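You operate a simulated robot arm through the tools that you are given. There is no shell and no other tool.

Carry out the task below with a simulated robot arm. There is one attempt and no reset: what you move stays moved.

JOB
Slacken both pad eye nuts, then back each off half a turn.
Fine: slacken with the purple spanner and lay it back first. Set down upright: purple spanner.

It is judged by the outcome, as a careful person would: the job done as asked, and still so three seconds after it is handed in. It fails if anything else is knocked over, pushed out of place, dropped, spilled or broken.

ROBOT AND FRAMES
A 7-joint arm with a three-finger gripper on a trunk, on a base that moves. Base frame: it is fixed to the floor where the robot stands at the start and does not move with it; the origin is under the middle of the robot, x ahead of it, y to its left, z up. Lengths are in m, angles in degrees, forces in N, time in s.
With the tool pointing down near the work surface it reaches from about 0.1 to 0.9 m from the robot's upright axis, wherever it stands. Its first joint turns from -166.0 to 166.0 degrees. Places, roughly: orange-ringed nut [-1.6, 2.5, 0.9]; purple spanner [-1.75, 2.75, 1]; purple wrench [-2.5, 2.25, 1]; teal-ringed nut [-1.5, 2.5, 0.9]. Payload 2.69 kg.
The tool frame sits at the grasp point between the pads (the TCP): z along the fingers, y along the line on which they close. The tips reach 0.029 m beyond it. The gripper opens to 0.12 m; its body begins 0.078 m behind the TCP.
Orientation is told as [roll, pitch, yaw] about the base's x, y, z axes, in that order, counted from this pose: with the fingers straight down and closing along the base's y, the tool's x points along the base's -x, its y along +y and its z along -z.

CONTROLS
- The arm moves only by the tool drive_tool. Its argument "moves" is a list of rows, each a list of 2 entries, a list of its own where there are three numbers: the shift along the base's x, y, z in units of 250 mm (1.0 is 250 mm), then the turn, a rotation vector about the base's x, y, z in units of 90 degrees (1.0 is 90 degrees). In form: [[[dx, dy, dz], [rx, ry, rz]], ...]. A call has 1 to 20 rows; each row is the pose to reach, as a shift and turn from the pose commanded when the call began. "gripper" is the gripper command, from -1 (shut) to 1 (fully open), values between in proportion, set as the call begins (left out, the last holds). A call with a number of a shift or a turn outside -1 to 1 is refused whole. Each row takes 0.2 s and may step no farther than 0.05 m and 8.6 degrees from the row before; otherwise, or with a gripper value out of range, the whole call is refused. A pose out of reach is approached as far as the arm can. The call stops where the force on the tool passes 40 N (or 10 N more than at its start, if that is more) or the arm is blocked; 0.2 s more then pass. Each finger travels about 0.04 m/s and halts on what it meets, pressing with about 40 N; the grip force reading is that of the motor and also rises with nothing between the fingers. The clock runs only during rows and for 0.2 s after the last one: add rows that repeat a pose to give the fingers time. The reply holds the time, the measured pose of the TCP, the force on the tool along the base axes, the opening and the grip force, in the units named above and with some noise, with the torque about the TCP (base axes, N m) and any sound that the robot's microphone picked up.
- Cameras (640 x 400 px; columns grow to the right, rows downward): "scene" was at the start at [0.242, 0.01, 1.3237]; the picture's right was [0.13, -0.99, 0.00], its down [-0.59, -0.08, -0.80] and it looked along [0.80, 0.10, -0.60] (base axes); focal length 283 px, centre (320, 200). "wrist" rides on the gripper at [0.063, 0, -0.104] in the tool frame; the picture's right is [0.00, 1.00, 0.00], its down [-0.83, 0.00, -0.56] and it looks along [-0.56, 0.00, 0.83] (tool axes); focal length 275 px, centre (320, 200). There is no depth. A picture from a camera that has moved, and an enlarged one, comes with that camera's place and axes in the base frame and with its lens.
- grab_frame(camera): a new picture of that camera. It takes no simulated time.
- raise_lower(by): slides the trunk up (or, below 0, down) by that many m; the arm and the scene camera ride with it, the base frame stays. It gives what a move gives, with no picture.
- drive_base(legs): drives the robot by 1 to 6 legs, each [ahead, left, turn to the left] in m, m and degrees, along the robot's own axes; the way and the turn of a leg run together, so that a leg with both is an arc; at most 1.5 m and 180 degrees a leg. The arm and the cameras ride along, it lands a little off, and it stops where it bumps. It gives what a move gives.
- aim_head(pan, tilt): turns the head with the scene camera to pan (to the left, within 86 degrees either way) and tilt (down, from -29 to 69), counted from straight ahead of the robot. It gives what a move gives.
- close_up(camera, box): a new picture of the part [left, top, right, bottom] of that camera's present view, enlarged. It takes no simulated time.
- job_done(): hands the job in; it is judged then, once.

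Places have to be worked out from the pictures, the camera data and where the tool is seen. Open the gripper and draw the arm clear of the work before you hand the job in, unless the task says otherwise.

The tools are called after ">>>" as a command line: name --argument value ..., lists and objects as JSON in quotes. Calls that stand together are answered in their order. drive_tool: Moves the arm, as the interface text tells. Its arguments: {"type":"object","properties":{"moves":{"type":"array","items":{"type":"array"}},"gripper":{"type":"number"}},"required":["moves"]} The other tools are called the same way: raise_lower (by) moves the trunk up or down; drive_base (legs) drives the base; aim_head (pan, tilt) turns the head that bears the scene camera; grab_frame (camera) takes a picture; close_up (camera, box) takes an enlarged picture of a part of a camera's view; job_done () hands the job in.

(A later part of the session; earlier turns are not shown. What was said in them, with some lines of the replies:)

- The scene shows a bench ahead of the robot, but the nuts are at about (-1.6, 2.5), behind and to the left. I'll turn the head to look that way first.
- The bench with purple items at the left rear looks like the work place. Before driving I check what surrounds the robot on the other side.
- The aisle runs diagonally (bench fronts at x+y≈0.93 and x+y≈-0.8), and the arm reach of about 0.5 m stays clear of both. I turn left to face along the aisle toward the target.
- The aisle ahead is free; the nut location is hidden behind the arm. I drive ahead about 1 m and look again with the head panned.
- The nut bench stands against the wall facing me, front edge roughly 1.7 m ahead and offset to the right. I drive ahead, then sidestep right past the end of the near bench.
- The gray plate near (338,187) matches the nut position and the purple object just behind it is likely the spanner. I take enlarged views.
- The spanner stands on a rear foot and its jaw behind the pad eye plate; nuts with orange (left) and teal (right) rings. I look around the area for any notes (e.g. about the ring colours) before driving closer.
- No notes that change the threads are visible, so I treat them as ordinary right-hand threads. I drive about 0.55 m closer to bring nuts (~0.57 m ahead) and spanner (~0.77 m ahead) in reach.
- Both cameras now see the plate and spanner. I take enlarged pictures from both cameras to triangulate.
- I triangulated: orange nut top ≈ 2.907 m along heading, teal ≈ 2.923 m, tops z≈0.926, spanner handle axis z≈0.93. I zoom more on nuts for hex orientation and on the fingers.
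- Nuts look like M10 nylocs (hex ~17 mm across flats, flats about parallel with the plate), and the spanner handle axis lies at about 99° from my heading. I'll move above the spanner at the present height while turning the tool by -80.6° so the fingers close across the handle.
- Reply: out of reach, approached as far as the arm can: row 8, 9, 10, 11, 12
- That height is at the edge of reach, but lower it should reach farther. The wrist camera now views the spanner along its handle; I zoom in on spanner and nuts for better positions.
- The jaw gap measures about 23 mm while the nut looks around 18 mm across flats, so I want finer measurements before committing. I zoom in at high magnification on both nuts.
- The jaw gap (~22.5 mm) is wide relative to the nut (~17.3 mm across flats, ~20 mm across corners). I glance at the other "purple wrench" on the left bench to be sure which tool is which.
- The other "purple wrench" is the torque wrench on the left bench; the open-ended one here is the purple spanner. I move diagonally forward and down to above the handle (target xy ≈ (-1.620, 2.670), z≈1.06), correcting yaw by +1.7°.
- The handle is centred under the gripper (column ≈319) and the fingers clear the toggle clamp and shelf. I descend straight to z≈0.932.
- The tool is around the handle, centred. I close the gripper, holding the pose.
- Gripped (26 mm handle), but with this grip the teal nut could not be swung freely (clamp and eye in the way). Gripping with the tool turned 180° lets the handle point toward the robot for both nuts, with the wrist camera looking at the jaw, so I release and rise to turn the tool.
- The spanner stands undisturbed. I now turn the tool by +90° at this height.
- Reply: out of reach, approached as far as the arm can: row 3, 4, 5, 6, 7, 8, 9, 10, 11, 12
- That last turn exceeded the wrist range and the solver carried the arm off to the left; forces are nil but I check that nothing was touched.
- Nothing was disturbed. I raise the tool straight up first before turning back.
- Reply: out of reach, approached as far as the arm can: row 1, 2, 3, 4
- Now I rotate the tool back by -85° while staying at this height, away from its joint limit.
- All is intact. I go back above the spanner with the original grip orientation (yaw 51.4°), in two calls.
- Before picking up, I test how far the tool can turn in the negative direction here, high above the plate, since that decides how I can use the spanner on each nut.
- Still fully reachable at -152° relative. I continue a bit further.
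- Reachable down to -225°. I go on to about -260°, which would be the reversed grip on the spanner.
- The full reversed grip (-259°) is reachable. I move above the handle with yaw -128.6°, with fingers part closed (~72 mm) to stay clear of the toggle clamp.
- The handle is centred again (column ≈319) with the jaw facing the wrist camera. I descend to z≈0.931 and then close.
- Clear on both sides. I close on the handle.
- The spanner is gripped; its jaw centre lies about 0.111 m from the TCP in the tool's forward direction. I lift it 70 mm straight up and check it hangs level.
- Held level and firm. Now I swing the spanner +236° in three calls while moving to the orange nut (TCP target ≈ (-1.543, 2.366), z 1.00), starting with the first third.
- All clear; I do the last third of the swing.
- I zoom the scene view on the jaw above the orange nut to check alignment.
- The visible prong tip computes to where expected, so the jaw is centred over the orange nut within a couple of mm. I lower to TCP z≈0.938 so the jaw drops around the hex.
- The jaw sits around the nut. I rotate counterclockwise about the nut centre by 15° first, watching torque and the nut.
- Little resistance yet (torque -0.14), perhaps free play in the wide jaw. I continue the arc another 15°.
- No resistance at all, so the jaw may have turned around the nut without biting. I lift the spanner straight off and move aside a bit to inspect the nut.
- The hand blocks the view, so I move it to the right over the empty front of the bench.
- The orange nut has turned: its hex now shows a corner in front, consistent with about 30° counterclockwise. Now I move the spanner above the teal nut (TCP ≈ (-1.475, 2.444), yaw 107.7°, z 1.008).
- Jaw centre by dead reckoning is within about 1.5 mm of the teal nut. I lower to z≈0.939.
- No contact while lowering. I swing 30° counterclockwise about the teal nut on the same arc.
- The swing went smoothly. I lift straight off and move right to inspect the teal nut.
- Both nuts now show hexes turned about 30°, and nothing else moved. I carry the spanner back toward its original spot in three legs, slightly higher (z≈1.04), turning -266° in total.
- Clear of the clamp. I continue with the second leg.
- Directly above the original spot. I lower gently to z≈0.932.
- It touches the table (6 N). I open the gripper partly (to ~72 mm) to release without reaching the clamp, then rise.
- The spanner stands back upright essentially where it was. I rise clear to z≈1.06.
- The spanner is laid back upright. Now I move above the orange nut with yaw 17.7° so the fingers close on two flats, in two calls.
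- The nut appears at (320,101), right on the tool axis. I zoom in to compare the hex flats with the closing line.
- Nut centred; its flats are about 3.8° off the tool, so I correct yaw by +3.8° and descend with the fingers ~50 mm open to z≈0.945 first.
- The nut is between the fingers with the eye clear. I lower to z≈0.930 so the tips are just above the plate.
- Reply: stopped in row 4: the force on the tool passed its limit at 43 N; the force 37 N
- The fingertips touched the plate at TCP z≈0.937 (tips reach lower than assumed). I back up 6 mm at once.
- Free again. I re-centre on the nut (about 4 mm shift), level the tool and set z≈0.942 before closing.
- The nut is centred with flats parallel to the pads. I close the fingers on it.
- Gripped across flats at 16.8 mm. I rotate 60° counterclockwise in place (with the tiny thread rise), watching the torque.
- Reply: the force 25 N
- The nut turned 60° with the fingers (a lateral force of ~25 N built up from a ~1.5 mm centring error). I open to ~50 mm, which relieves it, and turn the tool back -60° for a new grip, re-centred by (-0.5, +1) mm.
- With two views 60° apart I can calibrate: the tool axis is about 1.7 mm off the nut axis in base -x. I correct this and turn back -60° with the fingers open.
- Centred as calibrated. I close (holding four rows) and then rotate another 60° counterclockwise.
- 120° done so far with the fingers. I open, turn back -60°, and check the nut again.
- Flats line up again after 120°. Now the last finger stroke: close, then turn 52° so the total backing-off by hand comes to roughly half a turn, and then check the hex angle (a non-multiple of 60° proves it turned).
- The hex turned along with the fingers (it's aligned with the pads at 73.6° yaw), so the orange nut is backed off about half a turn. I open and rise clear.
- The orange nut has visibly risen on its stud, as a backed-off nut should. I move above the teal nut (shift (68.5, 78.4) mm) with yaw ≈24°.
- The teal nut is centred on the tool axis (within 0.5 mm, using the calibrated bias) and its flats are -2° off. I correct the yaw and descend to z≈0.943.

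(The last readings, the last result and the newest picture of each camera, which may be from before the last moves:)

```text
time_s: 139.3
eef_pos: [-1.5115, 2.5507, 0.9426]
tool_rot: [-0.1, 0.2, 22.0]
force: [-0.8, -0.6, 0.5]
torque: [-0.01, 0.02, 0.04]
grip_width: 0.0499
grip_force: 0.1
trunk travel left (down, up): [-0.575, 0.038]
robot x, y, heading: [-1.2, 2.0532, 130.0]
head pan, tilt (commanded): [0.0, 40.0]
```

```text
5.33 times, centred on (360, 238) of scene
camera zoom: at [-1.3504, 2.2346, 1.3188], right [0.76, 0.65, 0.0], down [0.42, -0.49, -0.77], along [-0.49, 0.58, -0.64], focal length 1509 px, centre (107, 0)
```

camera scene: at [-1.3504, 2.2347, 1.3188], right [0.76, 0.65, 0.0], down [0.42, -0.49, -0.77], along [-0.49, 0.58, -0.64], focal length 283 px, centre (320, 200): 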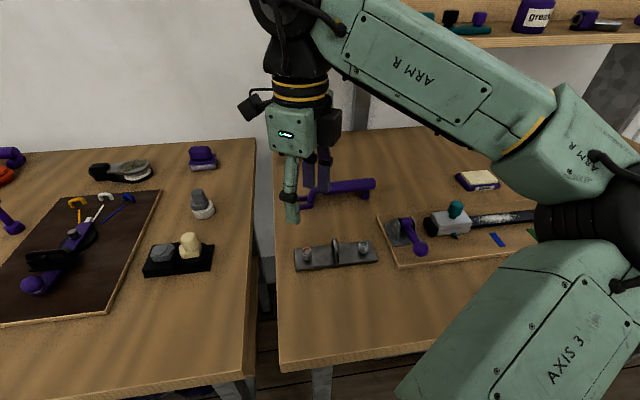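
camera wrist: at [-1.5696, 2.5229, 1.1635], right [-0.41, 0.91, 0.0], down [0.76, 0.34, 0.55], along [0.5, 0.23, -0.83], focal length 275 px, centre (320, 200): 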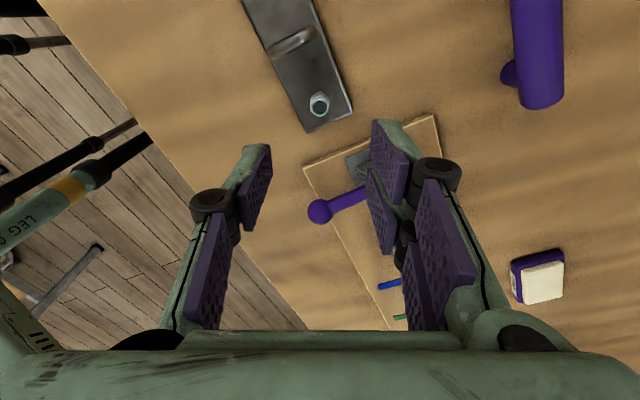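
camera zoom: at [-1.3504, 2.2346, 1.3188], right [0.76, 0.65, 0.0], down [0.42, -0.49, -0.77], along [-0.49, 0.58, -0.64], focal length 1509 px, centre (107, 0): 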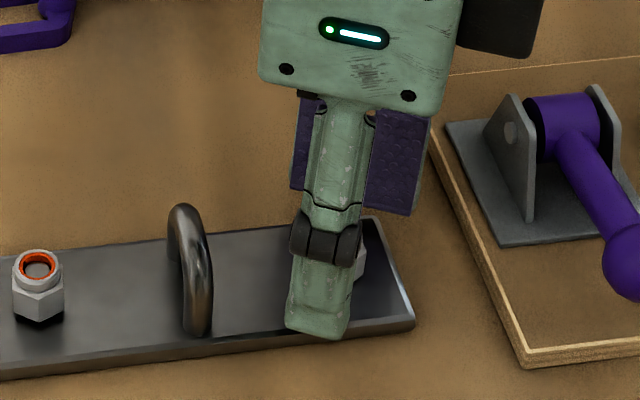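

Centred with the clamp and eye clear. I close and rotate 60° counterclockwise.

>>> drive_tool --moves '[[[-0.0026, -0.001, 0], [0, 0, 0]], [[-0.0026, -0.001, 0], [0, 0, 0]], [[-0.0026, -0.001, 0], [0, 0, 0]], [[-0.0026, -0.001, 0], [0, 0, 0]], [[-0.0026, -0.001, 0], [0, 0, 0]], [[-0.0026, -0.001, 0], [0, 0, 0.0741]], [[-0.0026, -0.001, 0], [0, 0, 0.1482]], [[-0.0026, -0.001, 0], [0, 0, 0.2222]], [[-0.0026, -0.001, 0], [0, 0, 0.2963]], [[-0.0026, -0.001, 0.0005], [0, 0, 0.3704]], [[-0.0026, -0.001, 0.0005], [0, 0, 0.4445]], [[-0.0026, -0.001, 0.001], [0, 0, 0.5186]], [[-0.0026, -0.001, 0.001], [0, 0, 0.5926]], [[-0.0026, -0.001, 0.001], [0, 0, 0.6667]]]' --gripper -1

>>> grab_frame --camera "wrist"

>>> close_up --camera "scene" --box '[300, 200, 420, 275]'

```text
time_s: 142.3
eef_pos: [-1.5106, 2.5478, 0.943]
tool_rot: [-0.2, 0.3, 82.1]
force: [17.5, -20.2, -16.9]
torque: [0.0, -0.51, -0.01]
grip_width: 0.0169
grip_force: 42.6
trunk travel left (down, up): [-0.575, 0.038]
robot x, y, heading: [-1.195, 2.0496, 130.2]
head pan, tilt (commanded): [0.0, 40.0]
```

```text
taken
camera wrist: at [-1.5205, 2.4854, 1.0477], right [-0.99, 0.13, 0.0], down [0.11, 0.83, 0.55], along [0.08, 0.55, -0.83], focal length 275 px, centre (320, 200)
```

wrist: 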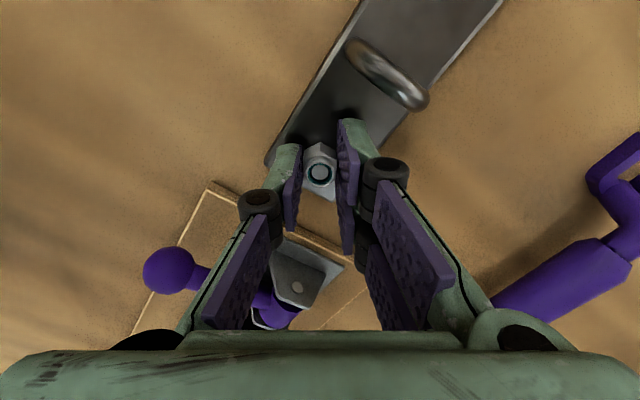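

```text
5.33 times, centred on (360, 238) of scene
camera zoom: at [-1.3496, 2.234, 1.3188], right [0.76, 0.65, 0.0], down [0.41, -0.49, -0.77], along [-0.5, 0.59, -0.64], focal length 1509 px, centre (107, 0)
```

zoom: 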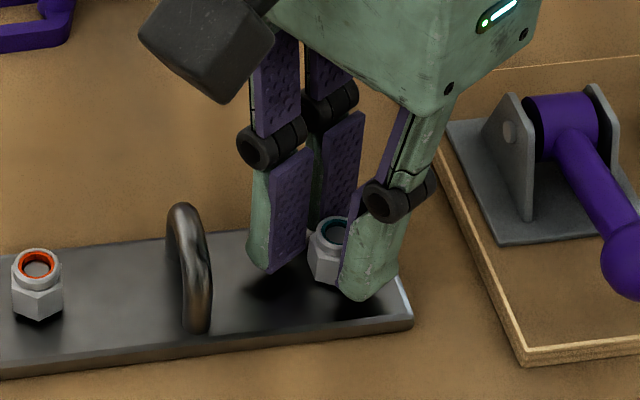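

The nut turned, but the centring is off by ~2 mm (≈30 N side force). I open to relieve it and measure the offset.

>>> drive_tool --moves '[[[0, 0, 0], [0, 0, 0]], [[0, 0, 0], [0, 0, 0]], [[0, 0, 0], [0, 0, 0]], [[0, 0, 0], [0, 0, 0]]]' --gripper -0.167

>>> close_up --camera "wrist" --box '[270, 120, 370, 220]'

```text
time_s: 143.3
eef_pos: [-1.5121, 2.5488, 0.9431]
tool_rot: [0.1, 0.2, 82.0]
force: [0.1, -1.0, -1.0]
torque: [0.0, 0.02, 0.02]
grip_width: 0.0503
grip_force: 0.0
trunk travel left (down, up): [-0.575, 0.038]
robot x, y, heading: [-1.1968, 2.0521, 130.0]
head pan, tilt (commanded): [0.0, 40.0]
```

```text
4.00 times, centred on (320, 170) of wrist
camera zoom: at [-1.5219, 2.4863, 1.048], right [-0.99, 0.14, 0.0], down [0.11, 0.83, 0.55], along [0.07, 0.55, -0.83], focal length 1101 px, centre (320, 320)
```

zoom: 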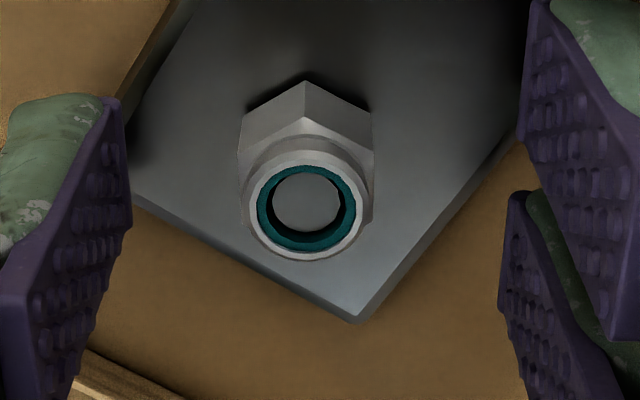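

The nut is about (+1.7, +0.7) mm from the tool axis. I shift by that and turn back -60° with fingers open, then check.

>>> drive_tool --moves '[[[0.0068, 0.0028, -0.002], [0, 0, -0.0741]], [[0.0068, 0.0028, -0.002], [0, 0, -0.1482]], [[0.0068, 0.0028, -0.002], [0, 0, -0.2222]], [[0.0068, 0.0028, -0.002], [0, 0, -0.2963]], [[0.0068, 0.0028, -0.002], [0, 0, -0.3704]], [[0.0068, 0.0028, -0.002], [0, 0, -0.4445]], [[0.0068, 0.0028, -0.002], [0, 0, -0.5186]], [[0.0068, 0.0028, -0.002], [0, 0, -0.5926]], [[0.0068, 0.0028, -0.002], [0, 0, -0.6667]], [[0.0068, 0.0028, -0.002], [0, 0, -0.6667]]]' --gripper -0.167

>>> close_up --camera "wrist" --box '[270, 120, 370, 220]'

```text
time_s: 145.5
eef_pos: [-1.5103, 2.5503, 0.9432]
tool_rot: [0.0, 0.1, 21.9]
force: [0.1, -0.4, 0.3]
torque: [0.0, 0.02, -0.01]
grip_width: 0.05
grip_force: 0.3
trunk travel left (down, up): [-0.575, 0.038]
robot x, y, heading: [-1.1966, 2.0495, 130.2]
head pan, tilt (commanded): [0.0, 40.0]
```

```text
4.00 times, centred on (320, 170) of wrist
camera zoom: at [-1.5695, 2.5251, 1.0473], right [-0.38, 0.93, 0.0], down [0.77, 0.31, 0.55], along [0.51, 0.21, -0.83], focal length 1101 px, centre (320, 320)
```

zoom: 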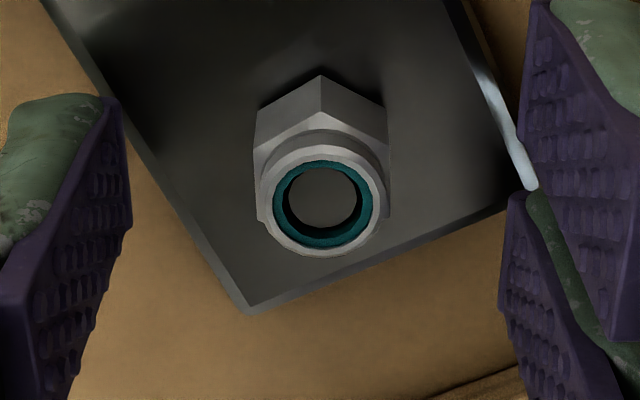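

Centred now (column ≈323). I close and rotate the second 60°.

>>> drive_tool --moves '[[[0, 0, 0], [0, 0, 0]], [[0, 0, 0], [0, 0, 0]], [[0, 0, 0], [0, 0, 0]], [[0, 0, 0], [0, 0, 0]], [[0, 0, 0], [0, 0, 0]], [[0, 0, 0], [0, 0, 0.0741]], [[0, 0, 0], [0, 0, 0.1482]], [[0, 0, 0], [0, 0, 0.2222]], [[0, 0, 0], [0, 0, 0.2963]], [[0, 0, 0], [0, 0, 0.3704]], [[0, 0, 0], [0, 0, 0.4445]], [[0, 0, 0], [0, 0, 0.5186]], [[0, 0, 0.0005], [0, 0, 0.5926]], [[0, 0, 0.0005], [0, 0, 0.6667]]]' --gripper -1

>>> close_up --camera "wrist" --box '[270, 120, 370, 220]'

```text
time_s: 148.5
eef_pos: [-1.5106, 2.5489, 0.942]
tool_rot: [0.0, 0.1, 82.1]
force: [0.7, 6.1, -0.5]
torque: [0.64, 0.02, -0.03]
grip_width: 0.017
grip_force: 43.0
trunk travel left (down, up): [-0.575, 0.038]
robot x, y, heading: [-1.194, 2.0521, 130.1]
head pan, tilt (commanded): [0.0, 40.0]
```

```text
4.00 times, centred on (320, 170) of wrist
camera zoom: at [-1.5201, 2.487, 1.0473], right [-0.99, 0.13, 0.0], down [0.11, 0.83, 0.55], along [0.07, 0.55, -0.83], focal length 1101 px, centre (320, 320)
```

zoom: 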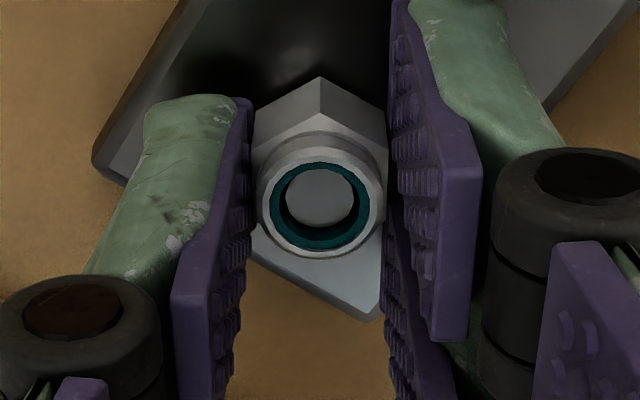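

Second 60° done with only ~6 N side force. I open, turn back -60° and check before the last stroke.

>>> drive_tool --moves '[[[0, 0, 0], [0, 0, 0]], [[0, 0, 0], [0, 0, 0]], [[0, 0, 0], [0, 0, 0]], [[0, 0, 0], [0, 0, 0]], [[0, 0, 0], [0, 0, -0.0741]], [[0, 0, 0], [0, 0, -0.1482]], [[0, 0, 0], [0, 0, -0.2222]], [[0, 0, 0], [0, 0, -0.2963]], [[0, 0, 0], [0, 0, -0.3704]], [[0, 0, 0], [0, 0, -0.4445]], [[0, 0, 0], [0, 0, -0.5186]], [[0, 0, 0], [0, 0, -0.5926]], [[0, 0, 0], [0, 0, -0.6667]], [[0, 0, 0], [0, 0, -0.6667]]]' --gripper -0.167

>>> close_up --camera "wrist" --box '[270, 120, 370, 220]'

```text
time_s: 151.5
eef_pos: [-1.5103, 2.55, 0.9435]
tool_rot: [0.0, 0.2, 21.9]
force: [0.7, -1.0, 0.8]
torque: [-0.02, 0.05, -0.02]
grip_width: 0.0501
grip_force: 0.1
trunk travel left (down, up): [-0.575, 0.038]
robot x, y, heading: [-1.197, 2.0493, 130.4]
head pan, tilt (commanded): [0.0, 40.0]
```

```text
4.00 times, centred on (320, 170) of wrist
camera zoom: at [-1.5697, 2.5254, 1.0472], right [-0.38, 0.93, 0.0], down [0.77, 0.31, 0.55], along [0.51, 0.21, -0.83], focal length 1101 px, centre (320, 320)
```

zoom: 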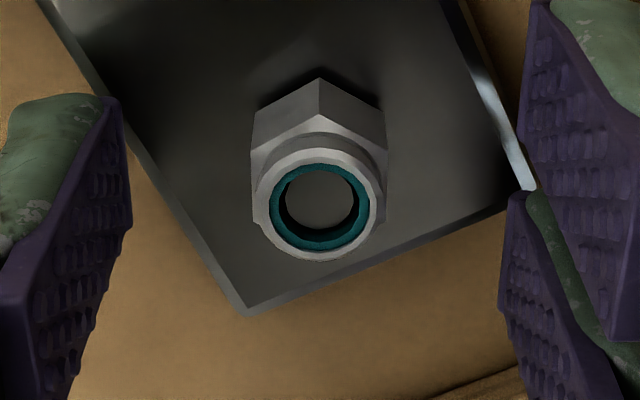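

Still centred and flats aligned. I close and make the final 52° stroke.

>>> drive_tool --moves '[[[0, 0, 0], [0, 0, 0]], [[0, 0, 0], [0, 0, 0]], [[0, 0, 0], [0, 0, 0]], [[0, 0, 0], [0, 0, 0]], [[0, 0, 0], [0, 0, 0]], [[0, 0, 0], [0, 0, 0.0722]], [[0, 0, 0], [0, 0, 0.1444]], [[0, 0, 0], [0, 0, 0.2167]], [[0, 0, 0], [0, 0, 0.2889]], [[0, 0, 0], [0, 0, 0.3611]], [[0, 0, 0], [0, 0, 0.4333]], [[0, 0, 0.0005], [0, 0, 0.5056]], [[0, 0, 0.0005], [0, 0, 0.5778]]]' --gripper -1

>>> close_up --camera "wrist" --box '[270, 120, 370, 220]'

```text
time_s: 154.3
eef_pos: [-1.5107, 2.5505, 0.9428]
tool_rot: [-0.1, 0.3, 74.2]
force: [8.2, -10.1, -9.2]
torque: [0.76, -0.48, 0.0]
grip_width: 0.0171
grip_force: 42.3
trunk travel left (down, up): [-0.575, 0.038]
robot x, y, heading: [-1.1952, 2.0513, 130.2]
head pan, tilt (commanded): [0.0, 40.0]
```

```text
4.00 times, centred on (320, 170) of wrist
camera zoom: at [-1.5288, 2.4887, 1.0472], right [-0.96, 0.27, 0.0], down [0.22, 0.8, 0.55], along [0.15, 0.53, -0.83], focal length 1101 px, centre (320, 320)
```

zoom: 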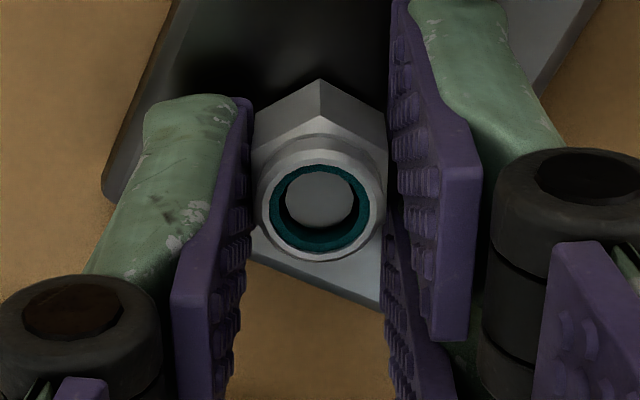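

The teal nut followed the fingers too. I open and rise clear, then view both nuts.

>>> drive_tool --moves '[[[0, 0, 0], [0, 0, 0]], [[0, 0, 0], [0, 0, 0]], [[0, 0, 0], [0, 0, 0]], [[0, 0, 0], [0, 0, 0]], [[0, 0, 0.06], [0, 0, 0]], [[0, 0, 0.14], [0, 0, 0]], [[0, 0, 0.24], [0, 0, 0]], [[0, 0, 0.34], [0, 0, 0]], [[0, 0, 0.44], [0, 0, 0]], [[0, 0, 0.52], [0, 0, 0]]]' --gripper -0.167

>>> grab_frame --camera "scene"

>>> close_up --camera "scene" --box '[346, 230, 386, 260]'

>>> close_up --camera "scene" --box '[290, 235, 330, 265]'

```text
time_s: 156.5
eef_pos: [-1.5096, 2.5505, 1.0725]
tool_rot: [0.0, 0.3, 74.0]
force: [-0.3, -0.2, -0.3]
torque: [-0.01, 0.0, -0.01]
grip_width: 0.0501
grip_force: 0.1
trunk travel left (down, up): [-0.575, 0.038]
robot x, y, heading: [-1.1959, 2.0516, 130.4]
head pan, tilt (commanded): [0.0, 40.0]
```

```text
taken
camera scene: at [-1.3504, 2.2344, 1.3188], right [0.76, 0.65, 0.0], down [0.42, -0.49, -0.77], along [-0.49, 0.58, -0.64], focal length 283 px, centre (320, 200)
```

scene: 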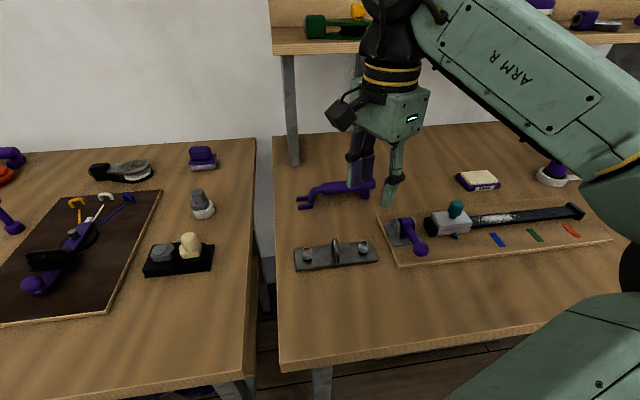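

```text
13.33 times, centred on (366, 245) of scene
camera zoom: at [-1.3504, 2.2344, 1.3188], right [0.76, 0.65, 0.0], down [0.42, -0.49, -0.77], along [-0.49, 0.58, -0.64], focal length 3773 px, centre (-293, -400)
```

zoom: 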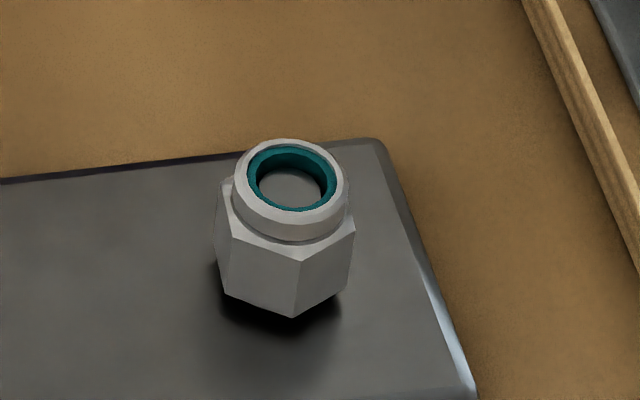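

```text
13.33 times, centred on (310, 250) of scene
camera zoom: at [-1.3504, 2.2344, 1.3188], right [0.76, 0.65, 0.0], down [0.42, -0.49, -0.77], along [-0.49, 0.58, -0.64], focal length 3773 px, centre (453, -467)
```

zoom: 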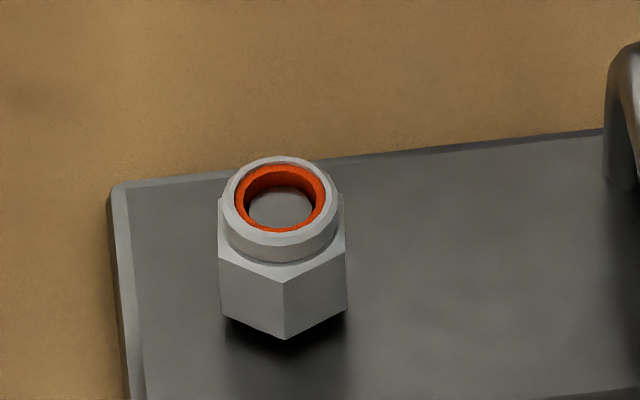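

Both nuts have risen on their studs and everything else is in place. I draw the arm back and up, clear of the work, and open the gripper fully.

>>> drive_tool --moves '[[[0, 0, 0.08], [0, 0, 0]], [[0.005, -0.04, 0.16], [0, 0, 0]], [[0.015, -0.14, 0.24], [0, 0, 0]], [[0.027, -0.25, 0.3], [0, 0, 0]], [[0.04, -0.36, 0.34], [0, 0, 0]], [[0.053, -0.47, 0.34], [0, 0, 0]], [[0.0656, -0.573, 0.34], [0, 0, 0]]]' --gripper -0.167

>>> drive_tool --moves '[[[0, 0, 0], [0, 0, 0]], [[0, 0, 0], [0, 0, 0]], [[0, 0, 0], [0, 0, 0]], [[0, 0, 0], [0, 0, 0]], [[0, 0, 0], [0, 0, 0]], [[0, 0, 0], [0, 0, 0]]]' --gripper 1

>>> grab_frame --camera "scene"

>>> grab_frame --camera "wrist"

```text
time_s: 158.1
eef_pos: [-1.5085, 2.3946, 1.1564]
tool_rot: [-0.4, 0.3, 78.0]
force: [-0.5, -0.7, 0.8]
torque: [0.01, -0.01, -0.01]
grip_width: 0.0499
grip_force: 0.0
trunk travel left (down, up): [-0.575, 0.038]
robot x, y, heading: [-1.192, 2.0527, 129.9]
head pan, tilt (commanded): [0.0, 40.0]
```

```text
time_s: 159.5
eef_pos: [-1.503, 2.3998, 1.1571]
tool_rot: [-0.1, 1.0, 77.4]
force: [0.0, -0.4, -0.6]
torque: [-0.03, 0.04, -0.02]
grip_width: 0.12
grip_force: 0.1
trunk travel left (down, up): [-0.575, 0.038]
robot x, y, heading: [-1.1963, 2.0513, 130.1]
head pan, tilt (commanded): [0.0, 40.0]
```

```text
taken
camera scene: at [-1.3504, 2.2346, 1.3188], right [0.76, 0.65, 0.0], down [0.42, -0.49, -0.77], along [-0.49, 0.58, -0.64], focal length 283 px, centre (320, 200)
```

scene: 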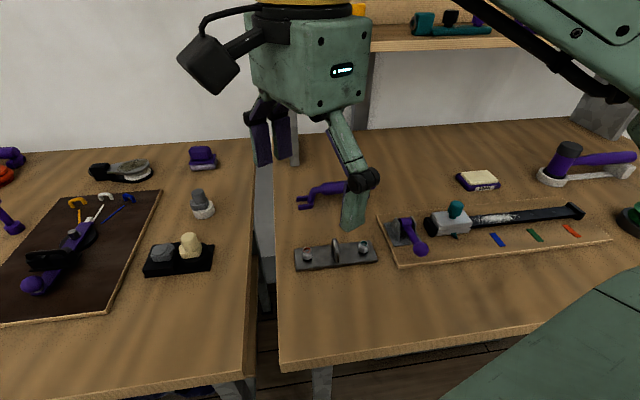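

```text
taken
camera wrist: at [-1.5188, 2.3389, 1.2618], right [-0.98, 0.21, 0.0], down [0.18, 0.82, 0.54], along [0.12, 0.53, -0.84], focal length 275 px, centre (320, 200)
```

wrist: 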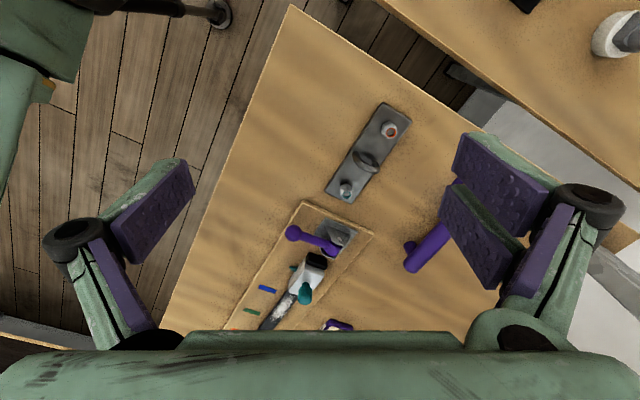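

All looks undisturbed. I back the base off 0.3 m (free floor behind) to be fully clear and take a final look.

>>> drive_base --legs '[[-0.3, 0, 0]]'

>>> grab_frame --camera "scene"

>>> close_up --camera "scene" --box '[260, 90, 420, 190]'

```text
time_s: 161.6
eef_pos: [-1.3081, 2.1723, 1.1562]
tool_rot: [0.4, 1.4, 76.8]
force: [0.7, 0.7, 0.3]
torque: [0.04, 0.01, 0.01]
grip_width: 0.12
grip_force: 0.0
trunk travel left (down, up): [-0.575, 0.038]
robot x, y, heading: [-0.9976, 1.8219, 130.6]
head pan, tilt (commanded): [0.0, 40.0]
```

```text
taken
camera scene: at [-1.1562, 2.0047, 1.3189], right [0.76, 0.65, 0.0], down [0.42, -0.49, -0.77], along [-0.5, 0.58, -0.64], focal length 283 px, centre (320, 200)
```

scene: 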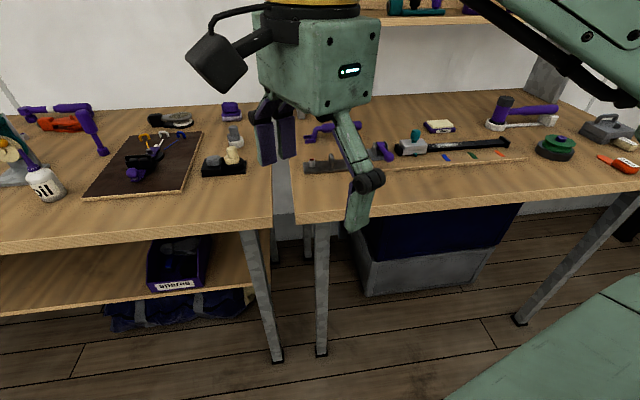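

```text
4.00 times, centred on (340, 140) of scene
camera zoom: at [-1.1562, 2.0047, 1.3189], right [0.76, 0.65, 0.0], down [0.42, -0.49, -0.77], along [-0.5, 0.58, -0.64], focal length 1132 px, centre (240, 440)
```

zoom: 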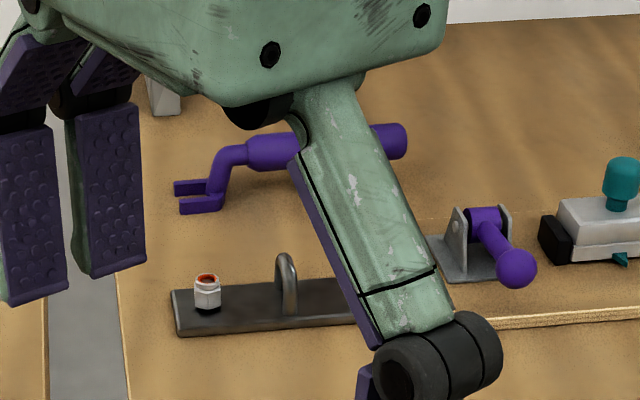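

The robot is backed off with the gripper open. The spanner stands upright in its place, both nuts were slackened and backed off half a turn, and nothing else has moved, so I hand the job in.

>>> job_done

```text
The job is handed in.
```

I slackened both pad eye nuts with the purple spanner and stood it back upright within a few millimetres of where it was. I then backed each nut off with the fingers. The job is handed in, and no verdict came back.

- **Slackening:** I turned each nut about 30–34° counterclockwise with the spanner. There was no noticeable resistance, and the spanner's jaw measured wider than the nuts. The pictures afterwards show both nuts turned. I took the threads as ordinary right-hand, since I saw no note saying otherwise.
- **Backing off:** I turned each nut 172° by finger in three strokes, which makes about 205° in total from tight. I stopped a little short of 180° on purpose, so that it counts as roughly half a turn whether measured from slack or from tight. Both nuts have visibly risen on their studs.
- **Contacts along the way:** While I tested how far the wrist could turn, the arm swung out over the left bench. Later the fingertips pressed on the pad eye plate with about 43 N until the move stopped. The pictures after each show nothing moved.

The gripper is open, and the robot is backed about 0.3 m away from the bench.
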